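You operate a simulated robot arm through the tools that you are given. There is no shell and no other tool. Be economical: measure what you need, move in short steps, check, and stop when the job is done.

The job below is to be done with a simulated two-armed robot. You get a single attempt, and the scene is never put back.

Task
Restart the stopped station: chiller running, teal pump back on the line.
Fine: teal inlet shut and both switches off before you pull the stop and press RESET; open the inlet only with its gauge in the green.

Only the result counts: the job must be done as asked and must still hold three seconds after the hand-in. Knocking over, shifting, dropping, spilling or breaking anything else fails it.

Robot
Two 6-joint arms with two-finger parallel grippers on one trunk, on a base that drives. Base frame: it is fixed to the floor where the robot stands at the start and does not move with it; the origin is under the middle of the robot, x ahead of it, y to its left, z up; the surface under the hand at the start is at about z = 56. Lengths are in cm, angles in degrees, forces in N, time in s.
The left shoulder is at the start at [8, 21.6, 155.2], the right one opposite. With the tool pointing down near the work surface each hand reaches from about 10 to 36 cm from the robot's upright axis, wherever it stands, measured 20 degrees to its own side. Places, roughly: chiller display [-10, 160, 80]; chiller switch [0, 180, 90]; cream pump inlet valve [90, -30, 100]; cream pump switch [90, -50, 100]; pump [90, 0, 80]; station reset key [50, 130, 120]; station stop button [40, 130, 130]; teal pump ballast knob [70, -10, 80]; teal pump gauge [90, 0, 110]; teal pump inlet valve [80, 0, 100]; teal pump switch [80, -10, 100]; test display [40, 150, 120]; test switch [40, 150, 110]. Payload 3.43 kg a hand.
The TCP of each hand is the grasp point between the finger pads, 3 cm short of the fingertips. In the tool frame z runs along the fingers and y along their closing line. Largest opening 9.4 cm; finger width 2.8, thickness 1; the body of the gripper, 5 by 9.6 cm, starts 5.5 cm behind the TCP.
Orientation is told as [roll, pitch, yaw] about the base's x, y, z axes, in that order, counted from this pose: with the fingers straight down and closing along the base's y, the tool's x points along the base's -x, its y along +y and its z along -z.

Tools
- The arms move only by the tool jog_arm. It takes "left_moves", "right_moves" or both (then of equal length, played together; a hand with none holds still); each is a list of rows, each a list of 3 entries, a list of its own where there are three numbers: the opening, from 0 (shut) to 1 (fully open), then the shift along the base's x, y, z in cm, then the turn, a rotation vector about the base's x, y, z in degrees. In form: [[gripper, [dx, dy, dz], [rx, ry, rz]], ...]. A call has 1 to 20 rows; each row is the pose to reach, as a shift and turn from the pose commanded when the call began. Rows are played at 5 a second. More than 5 cm and 8.6 degrees between two rows, or a gripper value outside its range, and nothing of the call is played. A pose out of reach is approached as far as the arm can. The call stops where the force on the tool passes 70 N (or 10 N more than at its start, if that is more) or the arm is blocked; 0.2 s more then pass. The fingers move at their own pace (about 7.2 cm/s each) and stop on an object; they squeeze with about 27 N. The grip force told is the motor's: it shows also when the fingers shut on nothing. Time passes only in rows, and 0.2 s behind the last, so rows that repeat a pose let the fingers close. It gives the time, the measured TCP pose, the force on the tool (base axes), the opening and the grip force at its end, in the units of the frame above (readings bear some noise), with the torque about the TCP (base axes, N m) and any sound that the robot's microphone picked up.
- Cameras (640 x 400 px; columns grow to the right, rows downward): "scene" is now at [10.21, 1.41, 170.13]; the picture's right is [0.18, -0.98, 0.00], its down [-0.80, -0.15, -0.58] and it looks along [0.57, 0.11, -0.82] (base axes); focal length 286 px, centre (320, 200). "left" rides on the left gripper at [7.6, -1.4, -10.2] in its tool frame; the picture's right is [0.18, 0.98, 0.00], its down [-0.75, 0.14, -0.64] and it looks along [-0.63, 0.12, 0.77] (tool axes); focal length 243 px, centre (320, 200). "right" rides on the right gripper at [7.6, 1.4, -10.2] in its tool frame; the picture's right is [-0.18, 0.98, 0.00], its down [-0.75, -0.14, -0.64] and it looks along [-0.63, -0.12, 0.77] (tool axes); focal length 243 px, centre (320, 200). There is no depth. A picture from a camera that has moved, and an enlarged one, comes with that camera's place and axes in the base frame and with its lens.
- get_image(camera): a new picture of that camera. No time passes.
- raise_lower(by): slides the trunk up (or, below 0, down) by that many cm; the arms and the scene camera ride with it, the base frame stays. It gives what a move gives, with no picture.
- base_move(legs): drives the robot by 1 to 6 legs, each [ahead, left, turn to the left] in cm, cm and degrees, along the robot's own axes; the way and the turn of a leg run together, so that a leg with both is an arc; at most 150 cm and 180 degrees a leg. The arms and the cameras ride along, it lands a little off, and it stops where it bumps. It gives what a move gives.
- turn_head(pan, tilt): turns the head with the scene camera to pan (to the left, within 86 degrees either way) and tilt (down, from -29 to 69), counted from straight ahead of the robot. It gives what a move gives.
- enlarge(camera, box): a new picture of the part [left, top, right, bottom] of that camera's present view, enlarged. No time passes.
- close_job(): hands the job in; it is judged then, once.

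Go step by step. Nothing tells you exact positions but the pictures and the camera data: compare them with the known pose of the tool, close in by small moves and look again before you grip or let go. The budget is 120 turns and 88 pictures, counting those below and the enlarged ones. Unless the task says otherwise, let go and move clear before handing in, and close with one line.

The tools are called after "Emit:" as name(argument=value, ...) on one line, values as JSON. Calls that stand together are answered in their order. jog_arm: Moves the arms, as the interface text tells. Its arguments: {"type":"object","properties":{"left_moves":{"type":"array","items":{"type":"array"}},"right_moves":{"type":"array","items":{"type":"array"}}},"required":[]} The other tools are called the same way: raise_lower (by) slides the trunk up or down; base_move (legs) drives the base; turn_head (pan, tilt) turns the head that bears the scene camera; get_image (camera) takes a picture; enlarge (camera, box) takes an enlarged picture of a part of a camera's view; close_job () hands the job in.

At the start:

```text
time_s: 0.0
left_ee_pos: [50.49, 24.92, 99.88]
left_tcp_rot: [0.0, 0.0, 0.0]
left_contact_force: [-0.4, 0.3, 0.3]
left_moment: [-0.02, -0.01, -0.02]
left_grip_width: 9.4
left_gripper_force: 0.1
right_ee_pos: [53.92, -20.54, 100.01]
right_tcp_rot: [0.1, 0.0, 0.1]
right_contact_force: [-0.9, -0.1, 0.1]
right_moment: [-0.03, -0.03, 0.03]
right_grip_width: 9.41
right_gripper_force: 0.1
trunk travel left (down, up): [-78.1, 5.9]
robot x, y, heading: [-0.05, 0.25, -0.0]
head pan, tilt: [10.5, 54.8]
```

scene: 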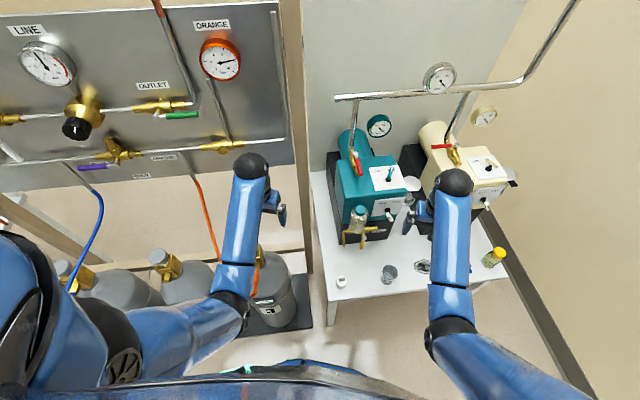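
right: 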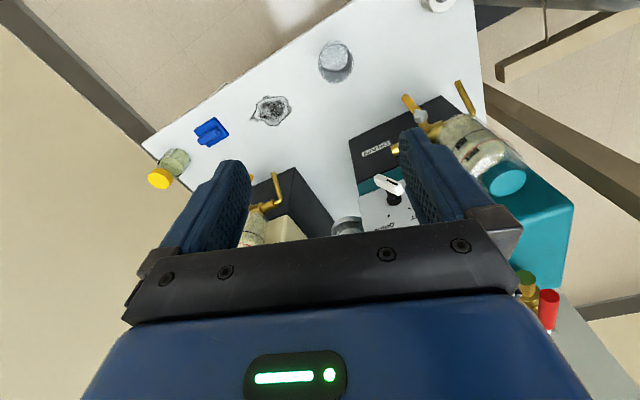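
left: 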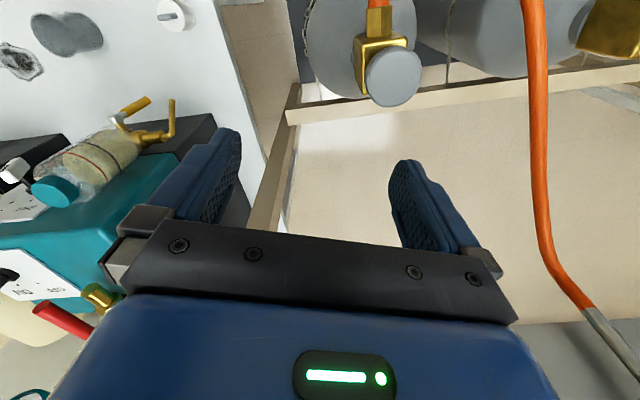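

I see the teal and cream pumps ahead to the right, with a gas panel to the left; the station (stop, reset, chiller) should be farther left. I'll look closely at the pumps first.

Emit:
enlarge(camera="scene", box=[320, 100, 520, 250])

Emit:
turn_head(pan=75, tilt=30)

Emit:
get_image(camera="scene")

```text
2.67 times, centred on (420, 175) of scene
camera zoom: at [10.21, 1.41, 170.13], right [0.18, -0.98, 0.0], down [-0.8, -0.15, -0.58], along [0.57, 0.11, -0.82], focal length 762 px, centre (53, 267)
```

zoom: 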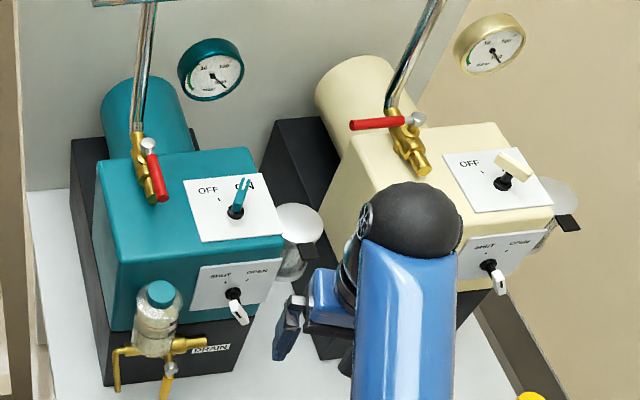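

```text
time_s: 1.4
left_ee_pos: [50.6, 24.91, 99.95]
left_tcp_rot: [-0.1, -0.1, -0.1]
left_contact_force: [0.0, 0.4, 0.6]
left_moment: [-0.02, -0.02, -0.01]
left_grip_width: 9.42
left_gripper_force: 0.0
right_ee_pos: [53.99, -20.51, 100.02]
right_tcp_rot: [0.0, -0.1, 0.0]
right_contact_force: [-0.6, 0.2, -0.7]
right_moment: [0.0, 0.0, 0.0]
right_grip_width: 9.42
right_gripper_force: 0.0
trunk travel left (down, up): [-78.1, 5.9]
robot x, y, heading: [0.19, -0.04, -0.3]
head pan, tilt: [75.0, 30.0]
```

```text
83 pictures are left
camera scene: at [5.45, 8.83, 173.7], right [0.97, -0.26, 0.0], down [-0.13, -0.48, -0.87], along [0.22, 0.84, -0.5], focal length 286 px, centre (320, 200)
```

scene: 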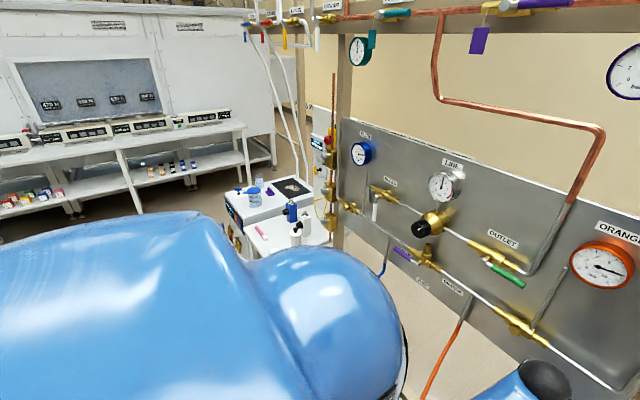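

The teal inlet seems open and teal switch at ON; the station panel is far left behind the gas panel. Zoom in on it.

Emit:
enlarge(camera="scene", box=[215, 120, 345, 270])

Emit:
enlarge(camera="scene", box=[300, 120, 350, 240])

```text
2.67 times, centred on (280, 195) of scene
camera zoom: at [5.45, 8.83, 173.7], right [0.97, -0.26, 0.0], down [-0.13, -0.48, -0.87], along [0.22, 0.84, -0.5], focal length 762 px, centre (427, 213)
```

zoom: 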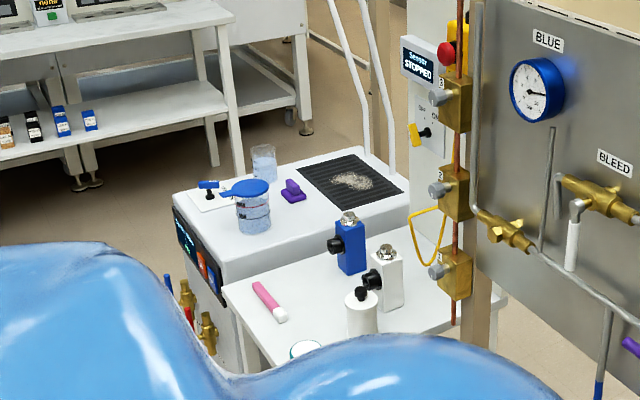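

```text
3.33 times, centred on (325, 180) of scene
camera zoom: at [5.45, 8.83, 173.7], right [0.97, -0.26, 0.0], down [-0.13, -0.48, -0.87], along [0.22, 0.84, -0.5], focal length 952 px, centre (303, 267)
```

zoom: 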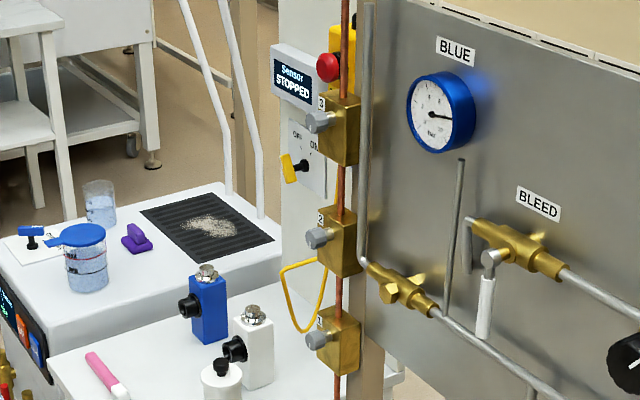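

The station is "STOPPED" and will be approached later. First I look at the teal pump with the head, moving the right arm up and back out of the view.

Emit:
jog_arm(right_moves=[[0, [-4, -2, 2], [0, 0, 0]], [0, [-8, -4, 4], [0, 0, 0]], [0, [-12, -6, 6], [0, 0, 0]], [0, [-16, -8, 8], [0, 0, 0]]], left_moves=[[0, [-3, 0, 2], [0, 0, 0]], [0, [-6, 1, 4], [0, 0, 0]], [0, [-9, 2, 6], [0, 0, 0]], [0, [-12, 3, 8], [0, 0, 0]]])

Emit:
turn_head(pan=-8, tilt=42)

Emit:
get_image(camera="scene")

```text
time_s: 2.4
left_ee_pos: [39.84, 27.46, 98.65]
left_tcp_rot: [0.3, -0.5, 0.0]
left_contact_force: [-0.6, -0.8, -0.3]
left_moment: [0.0, -0.03, -0.01]
left_grip_width: 0.01
left_gripper_force: 26.7
left hand out of reach, approached as far as the arm can: row 1, 2, 3, 4
right_ee_pos: [38.32, -28.46, 98.67]
right_tcp_rot: [-0.1, -0.7, 0.0]
right_contact_force: [0.0, 0.1, 1.6]
right_moment: [0.0, 0.0, 0.03]
right_grip_width: 0.0
right_gripper_force: 26.6
right hand out of reach, approached as far as the arm can: row 1, 2, 3, 4
trunk travel left (down, up): [-78.1, 5.9]
robot x, y, heading: [-0.25, -0.02, 0.0]
head pan, tilt: [75.0, 30.0]
```

```text
time_s: 3.9
left_ee_pos: [40.29, 27.46, 98.44]
left_tcp_rot: [0.1, -0.4, -0.1]
left_contact_force: [-0.3, 0.6, -0.7]
left_moment: [0.0, -0.02, 0.03]
left_grip_width: 0.0
left_gripper_force: 27.6
right_ee_pos: [38.73, -28.38, 98.41]
right_tcp_rot: [-0.1, -0.5, 0.0]
right_contact_force: [-1.2, -1.0, 0.3]
right_moment: [0.04, 0.02, -0.03]
right_grip_width: 0.0
right_gripper_force: 26.3
trunk travel left (down, up): [-78.1, 5.9]
robot x, y, heading: [-0.34, 0.18, 0.0]
head pan, tilt: [-8.0, 42.0]
```

```text
80 pictures are left
camera scene: at [11.41, -1.07, 171.87], right [-0.14, -0.99, 0.0], down [-0.66, 0.09, -0.74], along [0.74, -0.1, -0.67], focal length 286 px, centre (320, 200)
```

scene: 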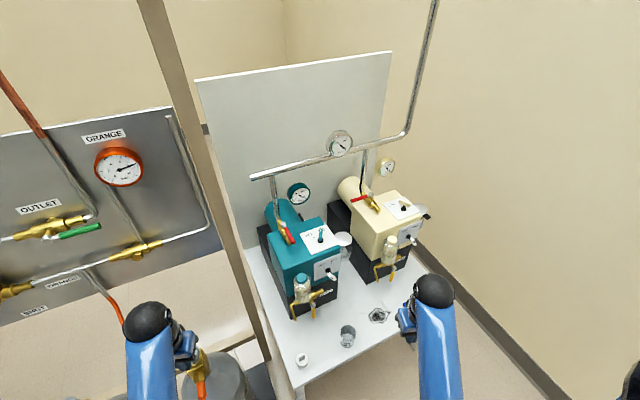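

Emit:
enlarge(camera="scene", box=[240, 170, 360, 330])

Emit:
enlarge(camera="scene", box=[330, 120, 450, 270])

```text
2.50 times, centred on (300, 250) of scene
camera zoom: at [11.41, -1.07, 171.87], right [-0.14, -0.99, 0.0], down [-0.66, 0.09, -0.74], along [0.74, -0.1, -0.67], focal length 714 px, centre (370, 75)
```

zoom: 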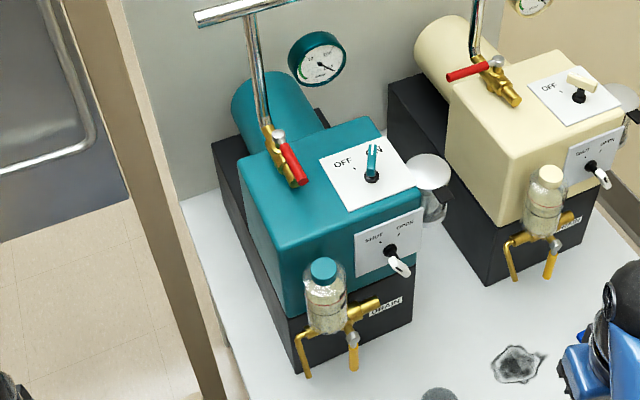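

```text
2.67 times, centred on (390, 195) of scene
camera zoom: at [11.41, -1.07, 171.87], right [-0.14, -0.99, 0.0], down [-0.66, 0.09, -0.74], along [0.74, -0.1, -0.67], focal length 762 px, centre (133, 213)
```

zoom: 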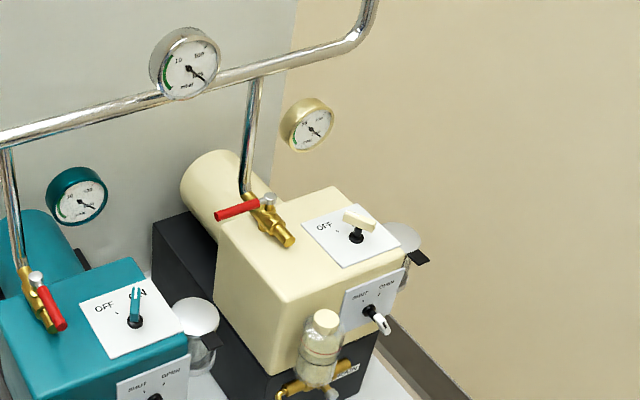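

The teal bar points ON, with its inlet lever along the body (open); cream is OFF and shut. I drive a bit closer with the hands staying high, and look again.

Emit:
base_move(legs=[[14, 0, 0]])

Emit:
turn_head(pan=-8, tilt=52)

Emit:
get_image(camera="scene")

Emit:
get_image(camera="right")

```text
time_s: 5.2
left_ee_pos: [53.82, 27.43, 98.51]
left_tcp_rot: [0.1, -0.6, -0.1]
left_contact_force: [0.2, 0.1, -0.2]
left_moment: [-0.02, -0.03, 0.0]
left_grip_width: 0.0
left_gripper_force: 27.2
right_ee_pos: [52.28, -28.32, 98.62]
right_tcp_rot: [-0.1, -0.7, -0.1]
right_contact_force: [0.7, -0.4, 0.1]
right_moment: [-0.03, -0.06, 0.02]
right_grip_width: 0.0
right_gripper_force: 26.5
trunk travel left (down, up): [-78.1, 5.9]
robot x, y, heading: [13.79, -0.06, -0.2]
head pan, tilt: [-8.0, 42.0]
```

```text
time_s: 6.0
left_ee_pos: [54.06, 27.5, 98.31]
left_tcp_rot: [0.2, -0.4, -0.1]
left_contact_force: [0.0, 0.1, -0.7]
left_moment: [0.01, -0.02, 0.01]
left_grip_width: 0.0
left_gripper_force: 26.9
right_ee_pos: [52.38, -28.42, 98.56]
right_tcp_rot: [-0.1, -0.6, -0.2]
right_contact_force: [0.1, 0.9, 0.6]
right_moment: [-0.01, 0.02, -0.02]
right_grip_width: 0.0
right_gripper_force: 27.2
trunk travel left (down, up): [-78.1, 5.9]
robot x, y, heading: [14.12, -0.02, -0.0]
head pan, tilt: [-8.0, 52.0]
```

```text
77 pictures are left
camera scene: at [24.36, -0.97, 170.49], right [-0.14, -0.99, 0.0], down [-0.78, 0.11, -0.62], along [0.61, -0.09, -0.79], focal length 286 px, centre (320, 200)
```

scene: 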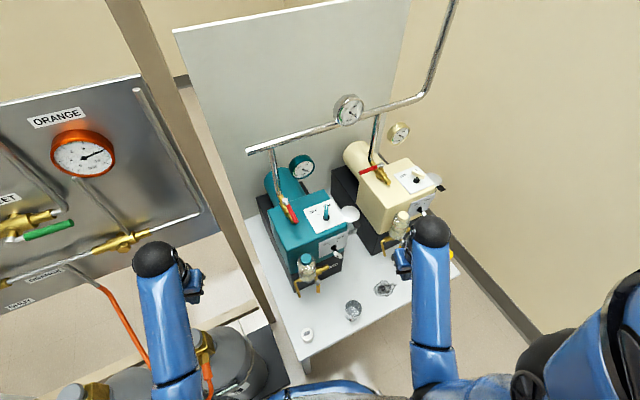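

```text
76 pictures are left
camera right: at [44.74, -27.13, 108.62], right [0.19, 0.98, 0.0], down [0.75, -0.14, 0.65], along [0.64, -0.12, -0.76], focal length 243 px, centre (320, 200)
```

right: 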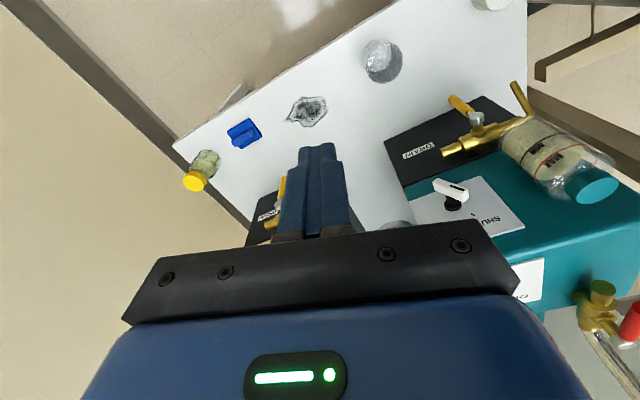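

Emit:
enlarge(camera="scene", box=[240, 140, 360, 300])

```text
2.50 times, centred on (300, 220) of scene
camera zoom: at [24.36, -0.97, 170.49], right [-0.14, -0.99, 0.0], down [-0.78, 0.11, -0.62], along [0.61, -0.09, -0.79], focal length 714 px, centre (370, 150)
```

zoom: 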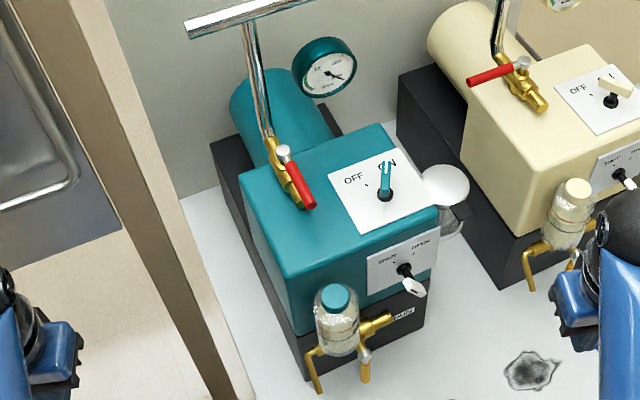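

Triangulating: teal switch about (76,-10.5,93+), lever about (80,1.5,99) pointing back to (73,-1), pump turned about 20° left. I move the right hand up and forward over the switch to look with its camera.

Emit:
jog_arm(right_moves=[[0, [2, 2, 2], [0, 0, 0]], [0, [5, 5, 4], [0, 0, 0]], [0, [8, 8, 6], [0, 0, 0]], [0, [10, 11, 8], [0, 0, 0]], [0, [12, 14, 10], [0, 0, 0]], [0, [14, 17, 11], [0, 0, 0]]])

Emit:
get_image(camera="right")

```text
time_s: 7.4
left_ee_pos: [54.15, 27.47, 98.52]
left_tcp_rot: [-0.1, -0.3, -0.1]
left_contact_force: [0.6, 0.5, -0.3]
left_moment: [0.0, -0.01, -0.01]
left_grip_width: 0.0
left_gripper_force: 26.7
right_ee_pos: [69.55, -10.68, 103.55]
right_tcp_rot: [-0.1, -0.6, -0.1]
right_contact_force: [0.1, 0.6, -0.1]
right_moment: [-0.03, 0.03, -0.01]
right_grip_width: 0.0
right_gripper_force: 26.7
right hand out of reach, approached as far as the arm can: row 1, 2, 3, 4, 5, 6
trunk travel left (down, up): [-78.1, 5.9]
robot x, y, heading: [13.74, -0.02, -0.0]
head pan, tilt: [-8.0, 52.0]
```

```text
74 pictures are left
camera right: at [61.92, -9.32, 113.59], right [0.19, 0.98, 0.0], down [0.75, -0.14, 0.65], along [0.64, -0.12, -0.76], focal length 243 px, centre (320, 200)
```

right: 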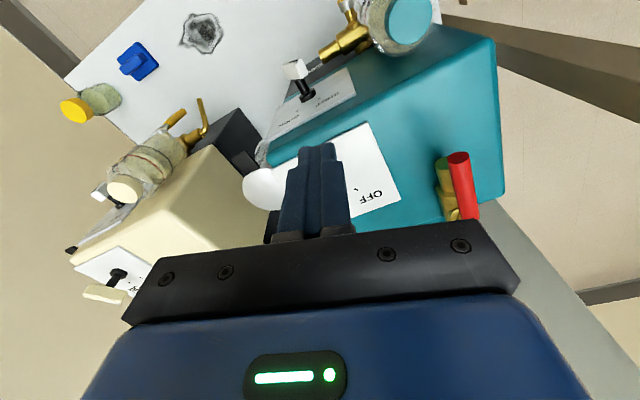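

Lever tip sits at about (73,-1,98). A closer look from the head at the finger, switch and lever.

Emit:
enlarge(camera="scene", box=[260, 160, 360, 240])

```text
5.00 times, centred on (310, 200) of scene
camera zoom: at [24.57, -0.81, 170.47], right [-0.14, -0.99, 0.0], down [-0.78, 0.11, -0.61], along [0.61, -0.09, -0.79], focal length 1428 px, centre (370, 200)
```

zoom: 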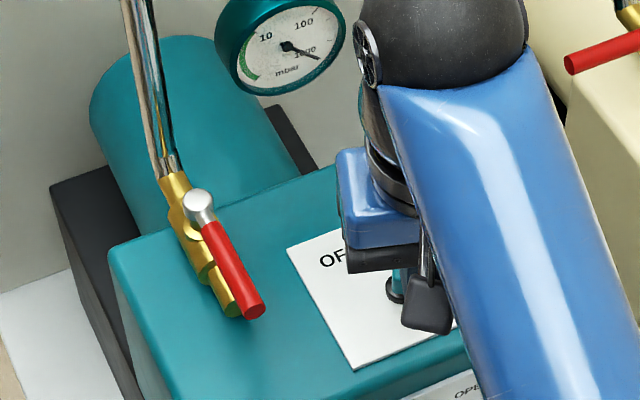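

I need the lever's tilt; the left hand's camera may see it from the side.

Emit:
get_image(camera="left")

```text
72 pictures are left
camera left: at [46.44, 26.14, 108.64], right [-0.18, 0.98, 0.0], down [0.75, 0.14, 0.65], along [0.64, 0.12, -0.76], focal length 243 px, centre (320, 200)
```

left: 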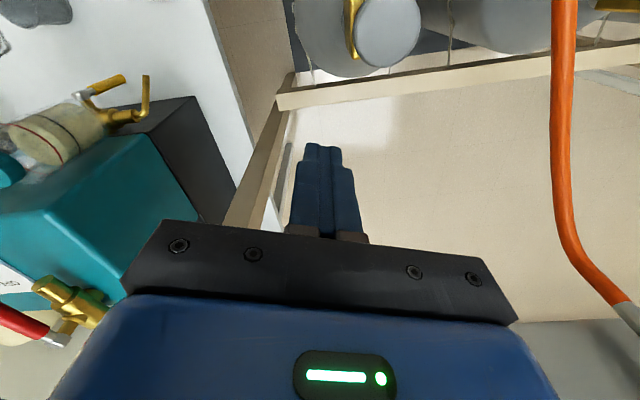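

The left view settles it: lever horizontal at z≈97.5, pivot near (82.5,1.8), valve body lower at z≈93.5. I put the closed fingertips on the -y side of the lever.

Emit:
jog_arm(right_moves=[[0, [3.4, 3.2, 0], [0, 0, 0]], [0, [6.7, 6.5, 0], [0, 0, 0]], [0, [6.7, 6.5, -2.6], [0, 0, 0]], [0, [6.7, 6.5, -5.2], [0, 0, 0]]])

Emit:
enlarge(camera="scene", box=[260, 160, 360, 240])

Emit:
get_image(camera="right")

```text
time_s: 8.4
left_ee_pos: [54.02, 27.27, 98.55]
left_tcp_rot: [0.2, -0.4, -0.1]
left_contact_force: [0.6, -0.2, -0.4]
left_moment: [0.0, -0.01, 0.03]
left_grip_width: 0.01
left_gripper_force: 27.4
right_ee_pos: [76.28, -4.51, 98.34]
right_tcp_rot: [-0.2, -0.5, -0.1]
right_contact_force: [-0.4, 0.1, 0.1]
right_moment: [0.02, -0.03, -0.03]
right_grip_width: 0.01
right_gripper_force: 27.1
trunk travel left (down, up): [-78.1, 5.9]
robot x, y, heading: [13.74, -0.39, -0.2]
head pan, tilt: [-8.0, 52.0]
```

```text
5.00 times, centred on (310, 200) of scene
camera zoom: at [24.31, -1.14, 170.49], right [-0.14, -0.99, 0.0], down [-0.78, 0.11, -0.62], along [0.61, -0.09, -0.79], focal length 1428 px, centre (370, 200)
```

zoom: 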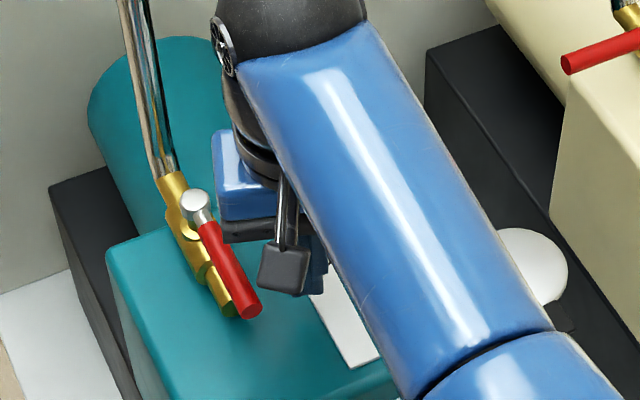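

```text
70 pictures are left
camera right: at [68.47, -3.11, 108.52], right [0.19, 0.98, 0.0], down [0.75, -0.14, 0.65], along [0.64, -0.12, -0.76], focal length 243 px, centre (320, 200)
```

right: 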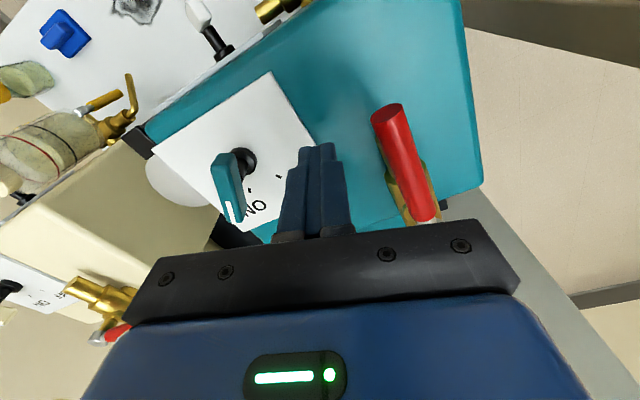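

Finger is beside the lever at the right height. I sweep it along the closing arc.

Emit:
jog_arm(right_moves=[[0, [-0.6, 2.1, 0], [0, 0, 0]], [0, [-1.5, 4.2, 0], [0, 0, 0]], [0, [-1.8, 6.1, 0], [0, 0, 0]], [0, [-1.6, 8.0, 0], [0, 0, 0]], [0, [-0.9, 9.9, 0], [0, 0, 0]], [0, [0.25, 11.5, 0], [0, 0, 0]], [0, [1.6, 12.7, 0], [0, 0, 0]], [0, [2.3, 13.1, 0], [0, 0, 0]]])

Emit:
enlarge(camera="scene", box=[260, 160, 360, 240])

Emit:
get_image(camera="right")

```text
time_s: 10.2
left_ee_pos: [53.8, 27.2, 98.63]
left_tcp_rot: [0.0, -0.4, -0.1]
left_contact_force: [-0.7, 0.0, -0.7]
left_moment: [0.0, -0.03, -0.03]
left_grip_width: 0.01
left_gripper_force: 26.7
right_ee_pos: [77.42, 8.17, 98.56]
right_tcp_rot: [-0.1, -0.5, -0.2]
right_contact_force: [-15.3, -8.8, 1.1]
right_moment: [-0.05, 0.12, 0.01]
right_grip_width: 0.02
right_gripper_force: 27.0
right hand out of reach, approached as far as the arm can: row 8
trunk travel left (down, up): [-78.1, 5.9]
robot x, y, heading: [13.93, 0.24, -0.3]
head pan, tilt: [-8.0, 52.0]
```

```text
5.00 times, centred on (310, 200) of scene
camera zoom: at [23.97, -1.23, 170.52], right [-0.14, -0.99, 0.0], down [-0.78, 0.11, -0.62], along [0.61, -0.09, -0.79], focal length 1428 px, centre (370, 200)
```

zoom: 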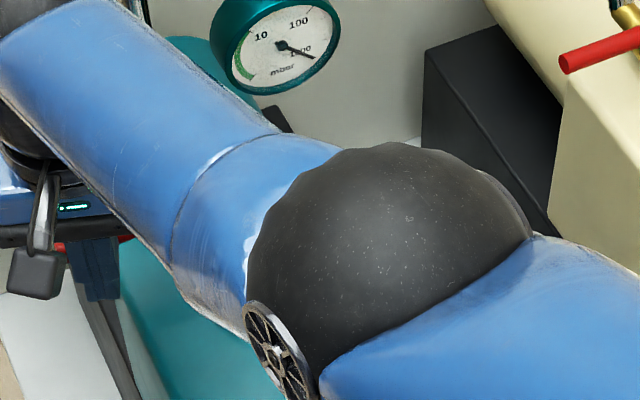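

```text
68 pictures are left
camera right: at [69.68, 9.56, 108.74], right [0.19, 0.98, 0.0], down [0.75, -0.14, 0.65], along [0.64, -0.12, -0.76], focal length 243 px, centre (320, 200)
```

right: 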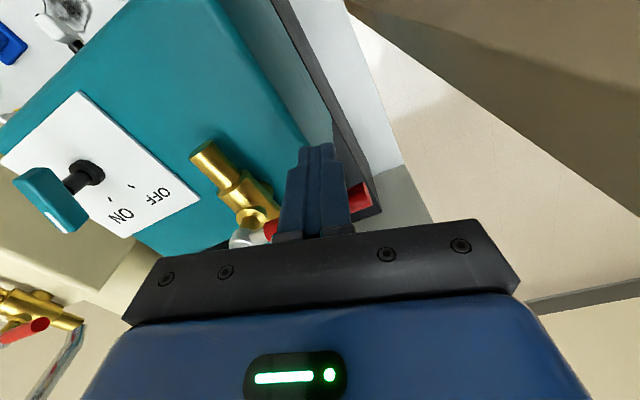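

The lever is now perpendicular (shut). I back off, rise, and come over the switch with the hand open and yawed to the bar.

Emit:
jog_arm(right_moves=[[0, [-3.5, -1.5, 0], [0, 0, 0]], [0, [-5, -3, 3], [0, 0, 0]], [0, [-5, -7, 5], [0, 0, 0]], [0.5, [-4, -11, 5], [0, 0, -4]], [0.5, [-2, -15, 5], [0, 0, -8]], [0.5, [-0.5, -18.9, 5], [0, 0, -12]], [0.5, [-0.5, -18.9, 2.5], [0, 0, -12]]])

Emit:
get_image(camera="right")

Emit:
enlarge(camera="scene", box=[260, 160, 360, 240])

```text
time_s: 11.8
left_ee_pos: [54.1, 27.37, 98.28]
left_tcp_rot: [0.1, -0.3, 0.0]
left_contact_force: [0.2, 0.3, -0.1]
left_moment: [0.01, 0.02, -0.02]
left_grip_width: 0.0
left_gripper_force: 27.3
right_ee_pos: [77.32, -10.58, 100.98]
right_tcp_rot: [-0.1, -0.5, -12.1]
right_contact_force: [-0.2, 0.3, 0.1]
right_moment: [-0.02, -0.02, -0.03]
right_grip_width: 4.69
right_gripper_force: 0.1
trunk travel left (down, up): [-78.1, 5.9]
robot x, y, heading: [13.51, -0.04, -0.2]
head pan, tilt: [-8.0, 52.0]
```

```text
67 pictures are left
camera right: at [70.05, -7.56, 111.09], right [0.39, 0.92, 0.0], down [0.7, -0.29, 0.65], along [0.6, -0.25, -0.76], focal length 243 px, centre (320, 200)
```

right: 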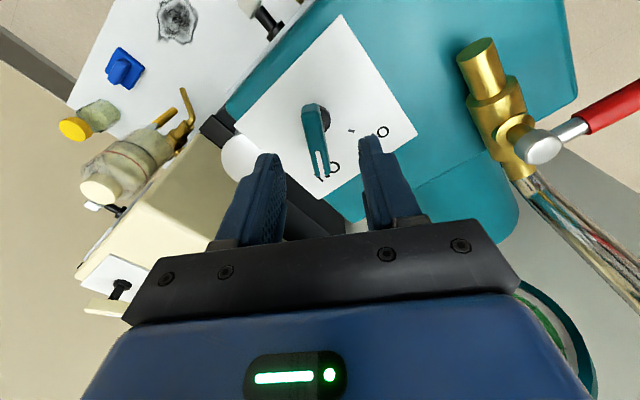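

```text
5.00 times, centred on (310, 200) of scene
camera zoom: at [24.44, -0.95, 170.48], right [-0.14, -0.99, 0.0], down [-0.78, 0.11, -0.62], along [0.61, -0.09, -0.79], focal length 1428 px, centre (370, 200)
```

zoom: 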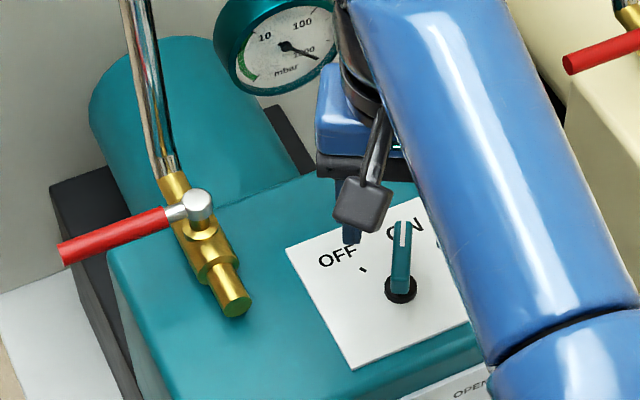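

The inlet is shut like the cream one's. The fingers straddle the bar; descend, grip and turn +64° to OFF.

Emit:
jog_arm(right_moves=[[0.5, [-0.4, 0, -2.2], [0, 0, 0]], [0.5, [-0.4, 0, -4.4], [0, 0, 0]], [0, [-0.4, 0, -4.4], [0, 0, 0]], [0, [-0.4, 0, -4.4], [0, 0, 0]], [0, [-0.4, 0, -4.4], [0, 0, 0]]])

Emit:
jog_arm(right_moves=[[0, [0, 0, 0], [0, 0, 8]], [0, [0, 0, 0], [0, 0, 16]], [0, [0, 0, 0], [0, 0, 24]], [0, [0, 0, 0], [0, 0, 32]], [0, [0, 0, 0], [0, 0, 40]], [0, [0, 0, 0], [0, 0, 48]], [0, [0, 0, 0], [0, 0, 56]], [0, [0, 0, 0], [0, 0, 64]]])

Emit:
get_image(camera="right")

```text
time_s: 13.0
left_ee_pos: [54.11, 27.25, 98.53]
left_tcp_rot: [0.2, -0.3, -0.2]
left_contact_force: [-0.5, -0.7, 0.5]
left_moment: [0.01, 0.01, 0.01]
left_grip_width: 0.01
left_gripper_force: 26.6
right_ee_pos: [76.9, -10.56, 96.4]
right_tcp_rot: [-0.1, -0.5, -12.1]
right_contact_force: [-1.0, -5.3, -2.2]
right_moment: [-0.08, -0.55, 0.25]
right_grip_width: 1.64
right_gripper_force: 45.2
trunk travel left (down, up): [-78.1, 5.9]
robot x, y, heading: [14.09, 0.15, 0.1]
head pan, tilt: [-8.0, 52.0]
```

```text
time_s: 14.8
left_ee_pos: [54.19, 27.23, 98.39]
left_tcp_rot: [0.1, -0.3, 0.0]
left_contact_force: [-0.6, 0.5, -0.2]
left_moment: [0.0, -0.03, -0.02]
left_grip_width: 0.0
left_gripper_force: 27.3
right_ee_pos: [76.89, -10.63, 96.54]
right_tcp_rot: [0.0, -0.5, 52.0]
right_contact_force: [-0.3, -7.5, -3.7]
right_moment: [-0.01, 0.12, -1.23]
right_grip_width: 1.75
right_gripper_force: 45.2
trunk travel left (down, up): [-78.1, 5.9]
robot x, y, heading: [13.81, 0.58, -0.3]
head pan, tilt: [-8.0, 52.0]
```

```text
65 pictures are left
camera right: at [71.02, -15.97, 106.62], right [-0.66, 0.75, 0.0], down [0.57, 0.5, 0.65], along [0.49, 0.43, -0.76], focal length 243 px, centre (320, 200)
```

right: 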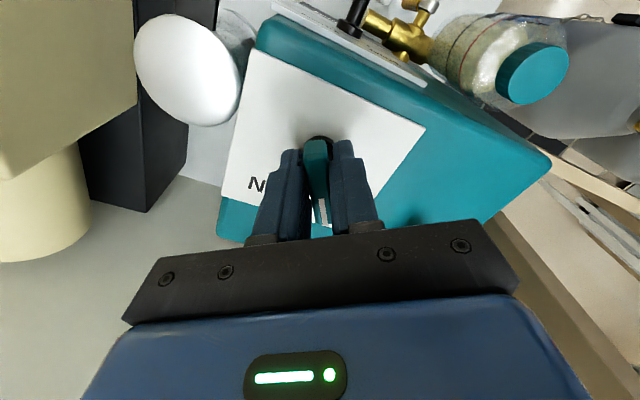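

The bar followed to OFF and meets its stop. Open, rise, retract and check.

Emit:
jog_arm(right_moves=[[0.5, [0, 0, 0], [0, 0, 0]], [0.5, [0, 0, 0], [0, 0, 0]], [0.5, [0, 0, 3], [0, 0, 0]], [0.5, [-1, 0, 6], [0, 0, -8]], [0.3, [-5, -2, 6.5], [0, 0, -16]], [0, [-9, -5, 7], [0, 0, -24]], [0, [-13, -9, 6], [0, 0, -32]], [0, [-17, -12, 5], [0, 0, -40]], [0, [-20, -14, 4], [0, 0, -48]], [0, [-22, -16, 3], [0, 0, -52]]])

Emit:
enlarge(camera="scene", box=[240, 140, 400, 240])

```text
refused: row 6 steps farther than a row can; nothing moved
```

```text
4.00 times, centred on (320, 190) of scene
camera zoom: at [24.5, -1.14, 170.47], right [-0.14, -0.99, 0.0], down [-0.78, 0.11, -0.61], along [0.61, -0.09, -0.79], focal length 1142 px, centre (320, 240)
```

zoom: 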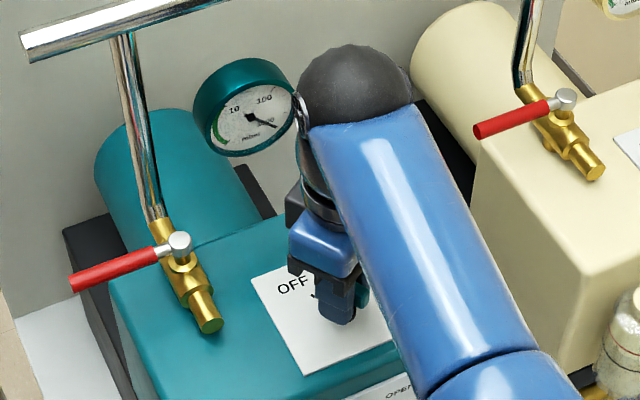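

Emit:
jog_arm(right_moves=[[0.5, [0, 0, 0], [0, 0, 0]], [0.5, [0, 0, 0], [0, 0, 0]], [0.5, [0, 0, 3], [0, 0, 0]], [0.5, [-1, 0, 6], [0, 0, -8]], [0.3, [-4.5, -2, 6.5], [0, 0, -16]], [0, [-8, -4, 6.5], [0, 0, -24]], [0, [-12, -6, 6], [0, 0, -32]], [0, [-15.5, -8.5, 5], [0, 0, -40]], [0, [-19, -11, 4], [0, 0, -48]], [0, [-22, -14, 3], [0, 0, -52]]])

Emit:
enlarge(camera="scene", box=[240, 140, 400, 240])

```text
time_s: 17.0
left_ee_pos: [53.97, 27.36, 98.58]
left_tcp_rot: [0.1, -0.4, -0.1]
left_contact_force: [-0.5, 0.0, -0.4]
left_moment: [-0.01, 0.03, 0.0]
left_grip_width: 0.0
left_gripper_force: 27.1
right_ee_pos: [54.74, -24.56, 98.81]
right_tcp_rot: [-0.2, -0.8, -0.2]
right_contact_force: [0.7, -0.3, 0.2]
right_moment: [0.0, 0.01, -0.01]
right_grip_width: 0.0
right_gripper_force: 26.4
right hand out of reach, approached as far as the arm can: row 7, 8, 9, 10
trunk travel left (down, up): [-78.1, 5.9]
robot x, y, heading: [14.2, -0.4, -0.3]
head pan, tilt: [-8.0, 52.0]
```

```text
4.00 times, centred on (320, 190) of scene
camera zoom: at [24.22, -1.05, 170.5], right [-0.14, -0.99, 0.0], down [-0.78, 0.11, -0.62], along [0.61, -0.09, -0.79], focal length 1142 px, centre (320, 240)
```

zoom: 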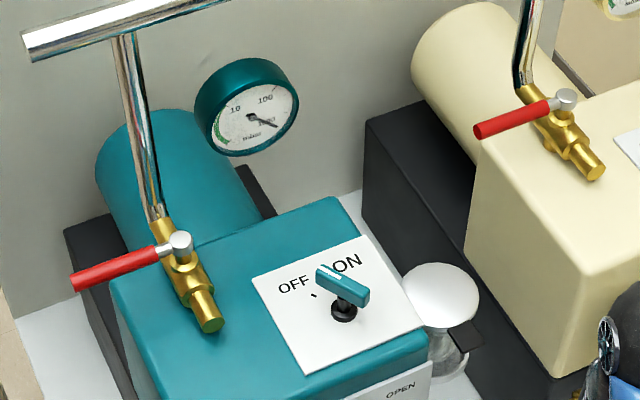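

Teal is OFF and shut. Now back away and turn left toward the station.

Emit:
base_move(legs=[[-34, 0, 0], [0, 0, 60]])

Emit:
turn_head(pan=15, tilt=30)

Emit:
get_image(camera="scene")

```text
time_s: 21.9
left_ee_pos: [-24.11, 48.52, 98.46]
left_tcp_rot: [0.1, -0.4, 60.4]
left_contact_force: [-0.1, 0.0, -0.2]
left_moment: [0.03, 0.01, 0.01]
left_grip_width: 0.0
left_gripper_force: 26.4
right_ee_pos: [21.42, 23.63, 98.68]
right_tcp_rot: [-0.1, -0.8, 60.3]
right_contact_force: [0.1, -0.1, -0.1]
right_moment: [0.0, 0.01, -0.04]
right_grip_width: 0.03
right_gripper_force: 27.5
trunk travel left (down, up): [-78.1, 5.9]
robot x, y, heading: [-20.36, -0.05, 60.3]
head pan, tilt: [-8.0, 52.0]
```

```text
time_s: 22.7
left_ee_pos: [-24.15, 48.51, 98.43]
left_tcp_rot: [0.0, -0.5, 60.4]
left_contact_force: [0.3, 0.2, 0.4]
left_moment: [-0.03, 0.0, 0.02]
left_grip_width: 0.01
left_gripper_force: 26.5
right_ee_pos: [21.26, 23.75, 98.7]
right_tcp_rot: [-0.1, -0.8, 60.4]
right_contact_force: [-0.3, 0.0, 0.6]
right_moment: [0.03, -0.01, 0.01]
right_grip_width: 0.0
right_gripper_force: 27.2
trunk travel left (down, up): [-78.1, 5.9]
robot x, y, heading: [-20.22, -0.05, 60.6]
head pan, tilt: [15.0, 30.0]
```

```text
62 pictures are left
camera scene: at [-16.28, 11.53, 173.69], right [0.97, -0.25, 0.0], down [-0.13, -0.48, -0.87], along [0.22, 0.84, -0.5], focal length 286 px, centre (320, 200)
```

scene: 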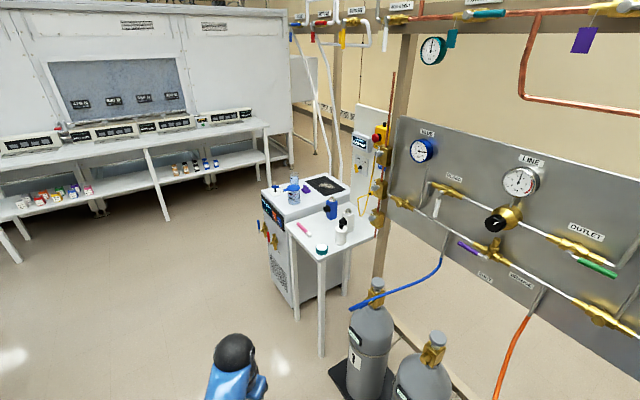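

Emit:
enlarge(camera="scene", box=[340, 100, 410, 220])

Emit:
enlarge(camera="scene", box=[250, 160, 390, 300])

```text
3.33 times, centred on (375, 160) of scene
camera zoom: at [-16.28, 11.53, 173.69], right [0.97, -0.25, 0.0], down [-0.13, -0.48, -0.87], along [0.22, 0.84, -0.5], focal length 952 px, centre (137, 333)
```

zoom: 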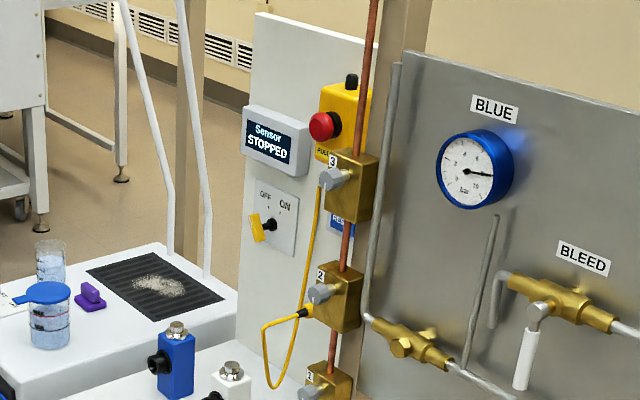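

```text
2.86 times, centred on (320, 230) of scene
camera zoom: at [-16.28, 11.53, 173.69], right [0.97, -0.25, 0.0], down [-0.13, -0.48, -0.87], along [0.22, 0.84, -0.5], focal length 816 px, centre (320, 114)
```

zoom: 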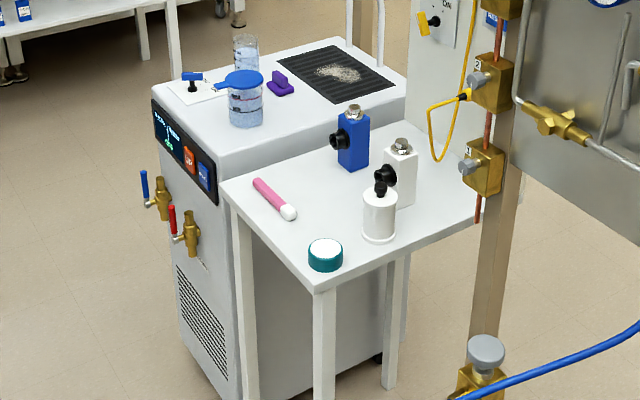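

The panel faces roughly -x above the small table; the chiller's switch is on its top. I drive to the left of them, keeping clear, and look.

Emit:
base_move(legs=[[74, 82, 0], [0, 0, -30]])

Emit:
turn_head(pan=0, tilt=38)

Emit:
get_image(camera="scene")

```text
time_s: 29.9
left_ee_pos: [-34.22, 148.97, 98.38]
left_tcp_rot: [0.0, -0.4, 30.4]
left_contact_force: [0.8, -0.2, 0.4]
left_moment: [-0.01, 0.01, -0.01]
left_grip_width: 0.0
left_gripper_force: 26.7
right_ee_pos: [-7.16, 104.58, 98.72]
right_tcp_rot: [-0.2, -0.8, 30.4]
right_contact_force: [-0.3, 0.0, -0.3]
right_moment: [0.01, -0.02, 0.0]
right_grip_width: 0.0
right_gripper_force: 26.6
trunk travel left (down, up): [-78.1, 5.9]
robot x, y, heading: [-54.94, 105.12, 30.3]
head pan, tilt: [15.0, 30.0]
```

```text
time_s: 30.6
left_ee_pos: [-34.1, 148.97, 98.44]
left_tcp_rot: [0.1, -0.2, 30.4]
left_contact_force: [0.7, 0.2, 0.2]
left_moment: [0.02, 0.01, -0.01]
left_grip_width: 0.01
left_gripper_force: 26.7
right_ee_pos: [-7.24, 104.61, 98.61]
right_tcp_rot: [0.0, -0.7, 30.4]
right_contact_force: [-0.7, 0.5, -0.3]
right_moment: [-0.02, 0.04, -0.02]
right_grip_width: 0.0
right_gripper_force: 27.4
trunk travel left (down, up): [-78.1, 5.9]
robot x, y, heading: [-54.86, 104.59, 30.4]
head pan, tilt: [0.0, 38.0]
```

```text
59 pictures are left
camera scene: at [-44.8, 110.97, 172.47], right [0.51, -0.86, 0.0], down [-0.53, -0.31, -0.79], along [0.68, 0.4, -0.62], focal length 286 px, centre (320, 200)
```

scene: 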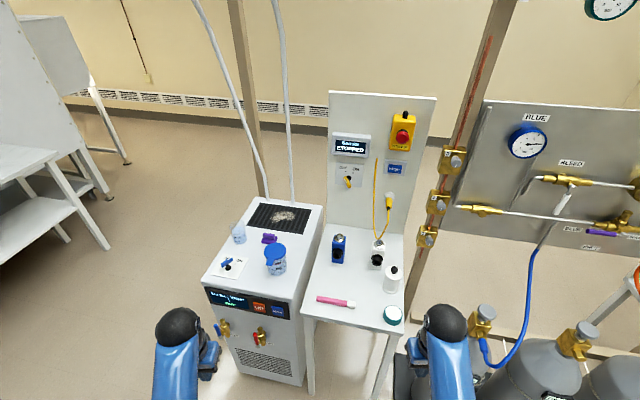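

Great view of the chiller and station panel; zooming on both.

Emit:
enlarge(camera="scene", box=[195, 215, 310, 325])

Emit:
enlarge(camera="scene", box=[315, 90, 445, 270])

```text
3.64 times, centred on (252, 270) of scene
camera zoom: at [-44.8, 110.97, 172.47], right [0.51, -0.86, 0.0], down [-0.53, -0.31, -0.79], along [0.68, 0.4, -0.62], focal length 1038 px, centre (566, -54)
```

zoom: 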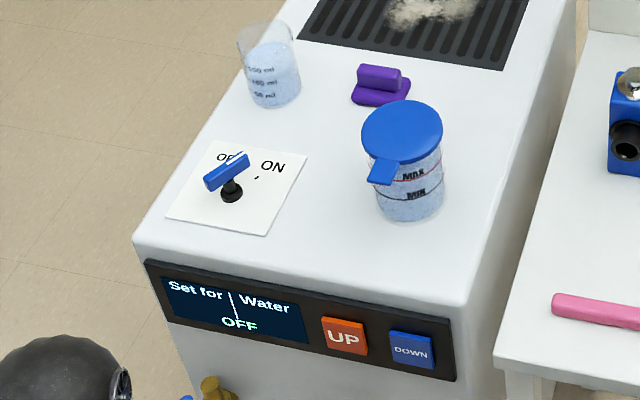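

```text
2.22 times, centred on (380, 180) of scene
camera zoom: at [-44.8, 110.97, 172.47], right [0.51, -0.86, 0.0], down [-0.53, -0.31, -0.79], along [0.68, 0.4, -0.62], focal length 635 px, centre (187, 244)
```

zoom: 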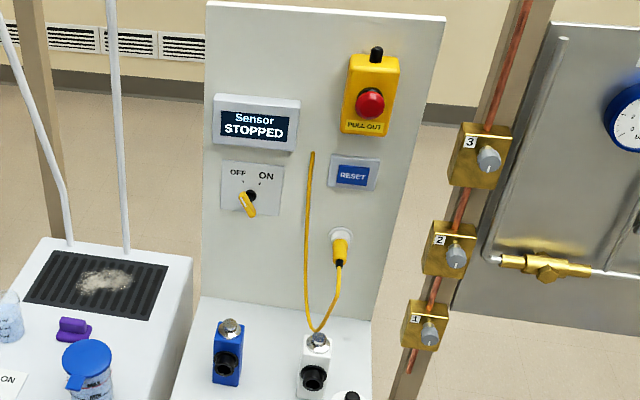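

Emit:
enlarge(camera="scene", box=[210, 250, 250, 280])

Emit:
enlarge(camera="scene", box=[325, 95, 425, 195])

```text
13.33 times, centred on (230, 265) of scene
camera zoom: at [-44.8, 110.97, 172.47], right [0.51, -0.86, 0.0], down [-0.53, -0.31, -0.79], along [0.68, 0.4, -0.62], focal length 3808 px, centre (1520, -667)
```

zoom: 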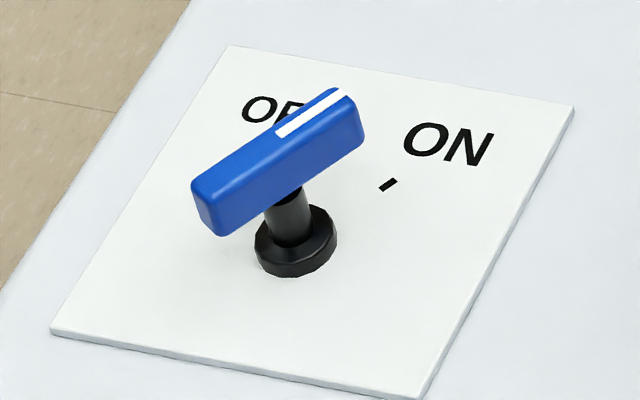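

```text
4.00 times, centred on (375, 145) of scene
camera zoom: at [-44.8, 110.97, 172.47], right [0.51, -0.86, 0.0], down [-0.53, -0.31, -0.79], along [0.68, 0.4, -0.62], focal length 1142 px, centre (100, 420)
```

zoom: 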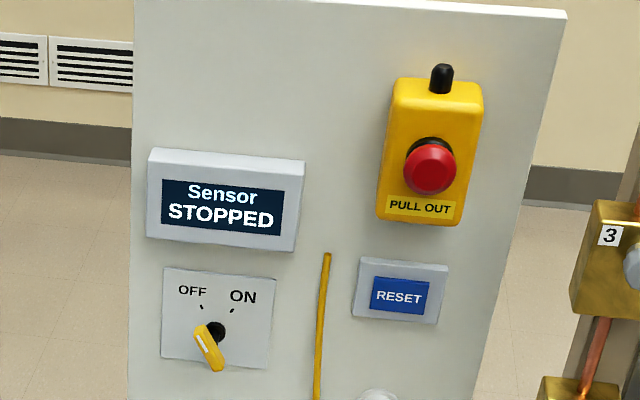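

The chiller switch is actually ON (bar parallel to the ON tick), so it must go OFF first; the test switch is already OFF. I drive so the left hand can reach the chiller switch at about (-4,174,88).

Emit:
base_move(legs=[[20, 24.6, 0], [0, 0, -10.4]])

Emit:
get_image(camera="left")

Emit:
turn_head(pan=18, tilt=48)

Emit:
get_image(camera="scene")

```text
time_s: 33.5
left_ee_pos: [-21.78, 176.01, 98.4]
left_tcp_rot: [0.0, -0.4, 20.0]
left_contact_force: [-1.2, -0.1, 0.4]
left_moment: [0.03, -0.01, 0.02]
left_grip_width: 0.0
left_gripper_force: 27.1
right_ee_pos: [-3.32, 127.52, 98.67]
right_tcp_rot: [-0.1, -0.8, 20.0]
right_contact_force: [0.1, 0.0, -0.2]
right_moment: [0.02, 0.02, -0.01]
right_grip_width: 0.0
right_gripper_force: 26.8
trunk travel left (down, up): [-78.1, 5.9]
robot x, y, heading: [-49.79, 136.43, 20.0]
head pan, tilt: [0.0, 38.0]
```

```text
54 pictures are left
camera left: at [-28.59, 171.97, 108.7], right [-0.51, 0.86, 0.0], down [0.66, 0.39, 0.65], along [0.56, 0.33, -0.76], focal length 243 px, centre (320, 200)
```

left: 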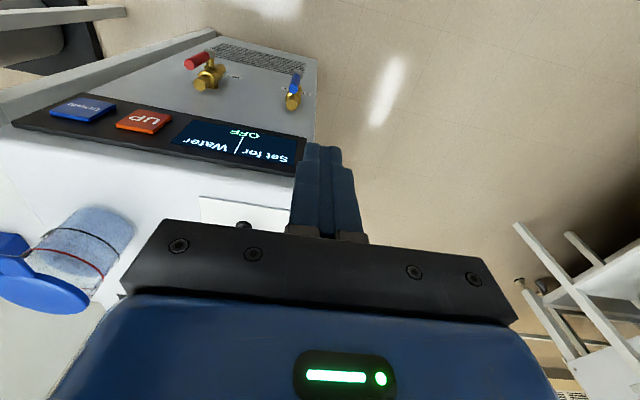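

```text
time_s: 34.3
left_ee_pos: [-21.82, 175.83, 98.33]
left_tcp_rot: [0.2, -0.3, 20.1]
left_contact_force: [-0.2, 0.4, 1.0]
left_moment: [-0.01, 0.01, 0.0]
left_grip_width: 0.0
left_gripper_force: 27.0
right_ee_pos: [-3.24, 127.44, 98.68]
right_tcp_rot: [-0.1, -0.8, 20.0]
right_contact_force: [0.3, 0.9, 0.2]
right_moment: [0.0, 0.01, 0.0]
right_grip_width: 0.01
right_gripper_force: 27.4
trunk travel left (down, up): [-78.1, 5.9]
robot x, y, heading: [-50.52, 136.17, 20.0]
head pan, tilt: [18.0, 48.0]
```

```text
53 pictures are left
camera scene: at [-40.94, 142.28, 171.02], right [0.62, -0.79, 0.0], down [-0.59, -0.46, -0.67], along [0.53, 0.41, -0.74], focal length 286 px, centre (320, 200)
```

scene: 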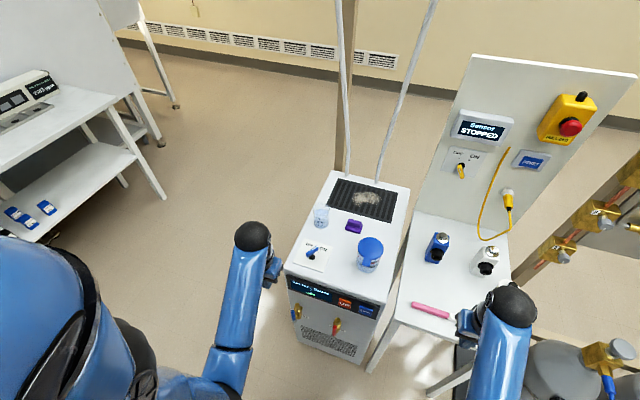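

Switch pivot triangulates to (-2.7,175.4,85.5). I move the left hand over it, opened and yawed to the bar.

Emit:
jog_arm(left_moves=[[0, [4, 0, 0], [0, 0, -6]], [0.5, [8, 0, 0], [0, 0, -13]], [0.5, [12, 0, 0], [0, 0, -20]], [0.5, [16, -0.3, 0], [0, 0, -27]], [0.5, [19.1, -0.5, -1], [0, 0, -33]], [0.5, [19.1, -0.5, -3.3], [0, 0, -33]]])

Emit:
get_image(camera="left")

```text
time_s: 35.7
left_ee_pos: [-2.53, 175.44, 95.15]
left_tcp_rot: [0.1, -0.5, -12.9]
left_contact_force: [-0.7, -0.3, 0.0]
left_moment: [-0.02, 0.01, -0.02]
left_grip_width: 4.68
left_gripper_force: 0.1
right_ee_pos: [-3.29, 127.45, 98.68]
right_tcp_rot: [-0.3, -0.8, 20.0]
right_contact_force: [0.4, 0.0, -0.1]
right_moment: [0.02, -0.03, 0.01]
right_grip_width: 0.0
right_gripper_force: 26.8
trunk travel left (down, up): [-78.1, 5.9]
robot x, y, heading: [-50.22, 136.36, 20.1]
head pan, tilt: [18.0, 48.0]
```

```text
52 pictures are left
camera left: at [-10.46, 175.79, 105.41], right [0.04, 1.0, 0.0], down [0.76, -0.03, 0.65], along [0.65, -0.03, -0.76], focal length 243 px, centre (320, 200)
```

left: 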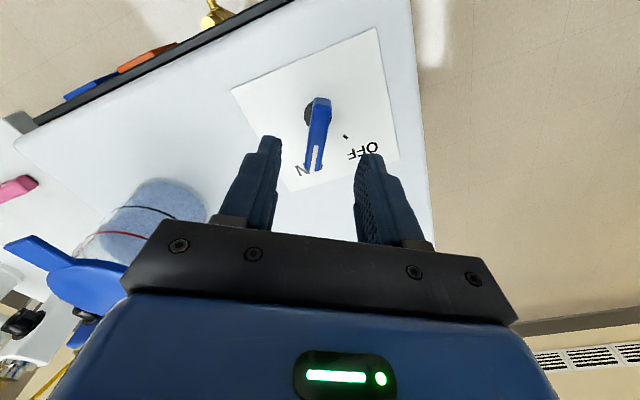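

Confirmed ON and aligned. Descend, grip, turn to OFF.

Emit:
jog_arm(left_moves=[[0.5, [-0.1, -0.2, -3], [0, 0, 0]], [0.5, [-0.1, -0.2, -5.7], [0, 0, 0]], [0, [-0.1, -0.2, -5.7], [0, 0, 0]], [0, [-0.1, -0.2, -5.7], [0, 0, 0]], [0, [-0.1, -0.2, -5.7], [0, 0, 0]]])

Emit:
jog_arm(left_moves=[[0, [0, 0, 0], [0, 0, 8]], [0, [0, 0, 0], [0, 0, 16]], [0, [0, 0, 0], [0, 0, 24]], [0, [0, 0, 0], [0, 0, 32]], [0, [0, 0, 0], [0, 0, 40]], [0, [0, 0, 0], [0, 0, 48]], [0, [0, 0, 0], [0, 0, 56]], [0, [0, 0, 0], [0, 0, 64]], [0, [0, 0, 0], [0, 0, 65]]])

Emit:
get_image(camera="left")

```text
time_s: 36.9
left_ee_pos: [-2.69, 175.07, 89.37]
left_tcp_rot: [0.0, -0.3, -12.9]
left_contact_force: [1.2, -1.2, -3.1]
left_moment: [-0.04, -0.47, -0.01]
left_grip_width: 2.13
left_gripper_force: 44.9
right_ee_pos: [-3.25, 127.4, 98.64]
right_tcp_rot: [-0.1, -0.9, 20.1]
right_contact_force: [0.2, -1.2, 0.0]
right_moment: [0.01, 0.01, -0.04]
right_grip_width: 0.01
right_gripper_force: 26.6
trunk travel left (down, up): [-78.1, 5.9]
robot x, y, heading: [-50.29, 136.3, 19.9]
head pan, tilt: [18.0, 48.0]
```

```text
time_s: 38.9
left_ee_pos: [-2.78, 175.84, 89.4]
left_tcp_rot: [0.1, -0.5, 52.3]
left_contact_force: [6.5, 32.6, 13.6]
left_moment: [0.55, -0.02, -0.41]
left_grip_width: 2.15
left_gripper_force: 45.0
right_ee_pos: [-3.35, 127.76, 98.82]
right_tcp_rot: [-0.4, -0.7, 20.2]
right_contact_force: [-0.4, 0.0, -0.3]
right_moment: [0.03, 0.0, -0.01]
right_grip_width: 0.0
right_gripper_force: 27.5
trunk travel left (down, up): [-78.1, 5.9]
robot x, y, heading: [-50.28, 136.73, 20.0]
head pan, tilt: [18.0, 48.0]
```

```text
51 pictures are left
camera left: at [-6.41, 168.83, 99.66], right [-0.89, 0.46, 0.0], down [0.35, 0.68, 0.65], along [0.3, 0.58, -0.76], focal length 243 px, centre (320, 200)
```

left: 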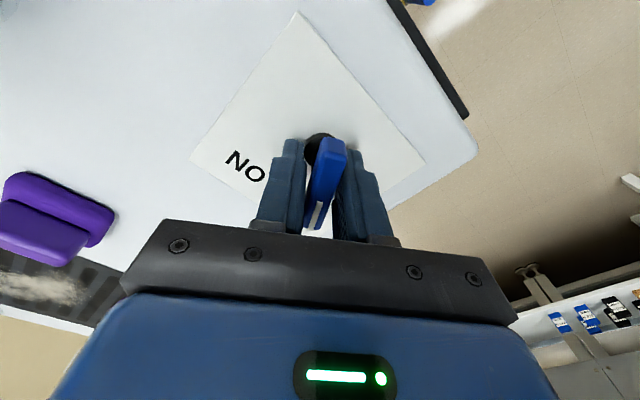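

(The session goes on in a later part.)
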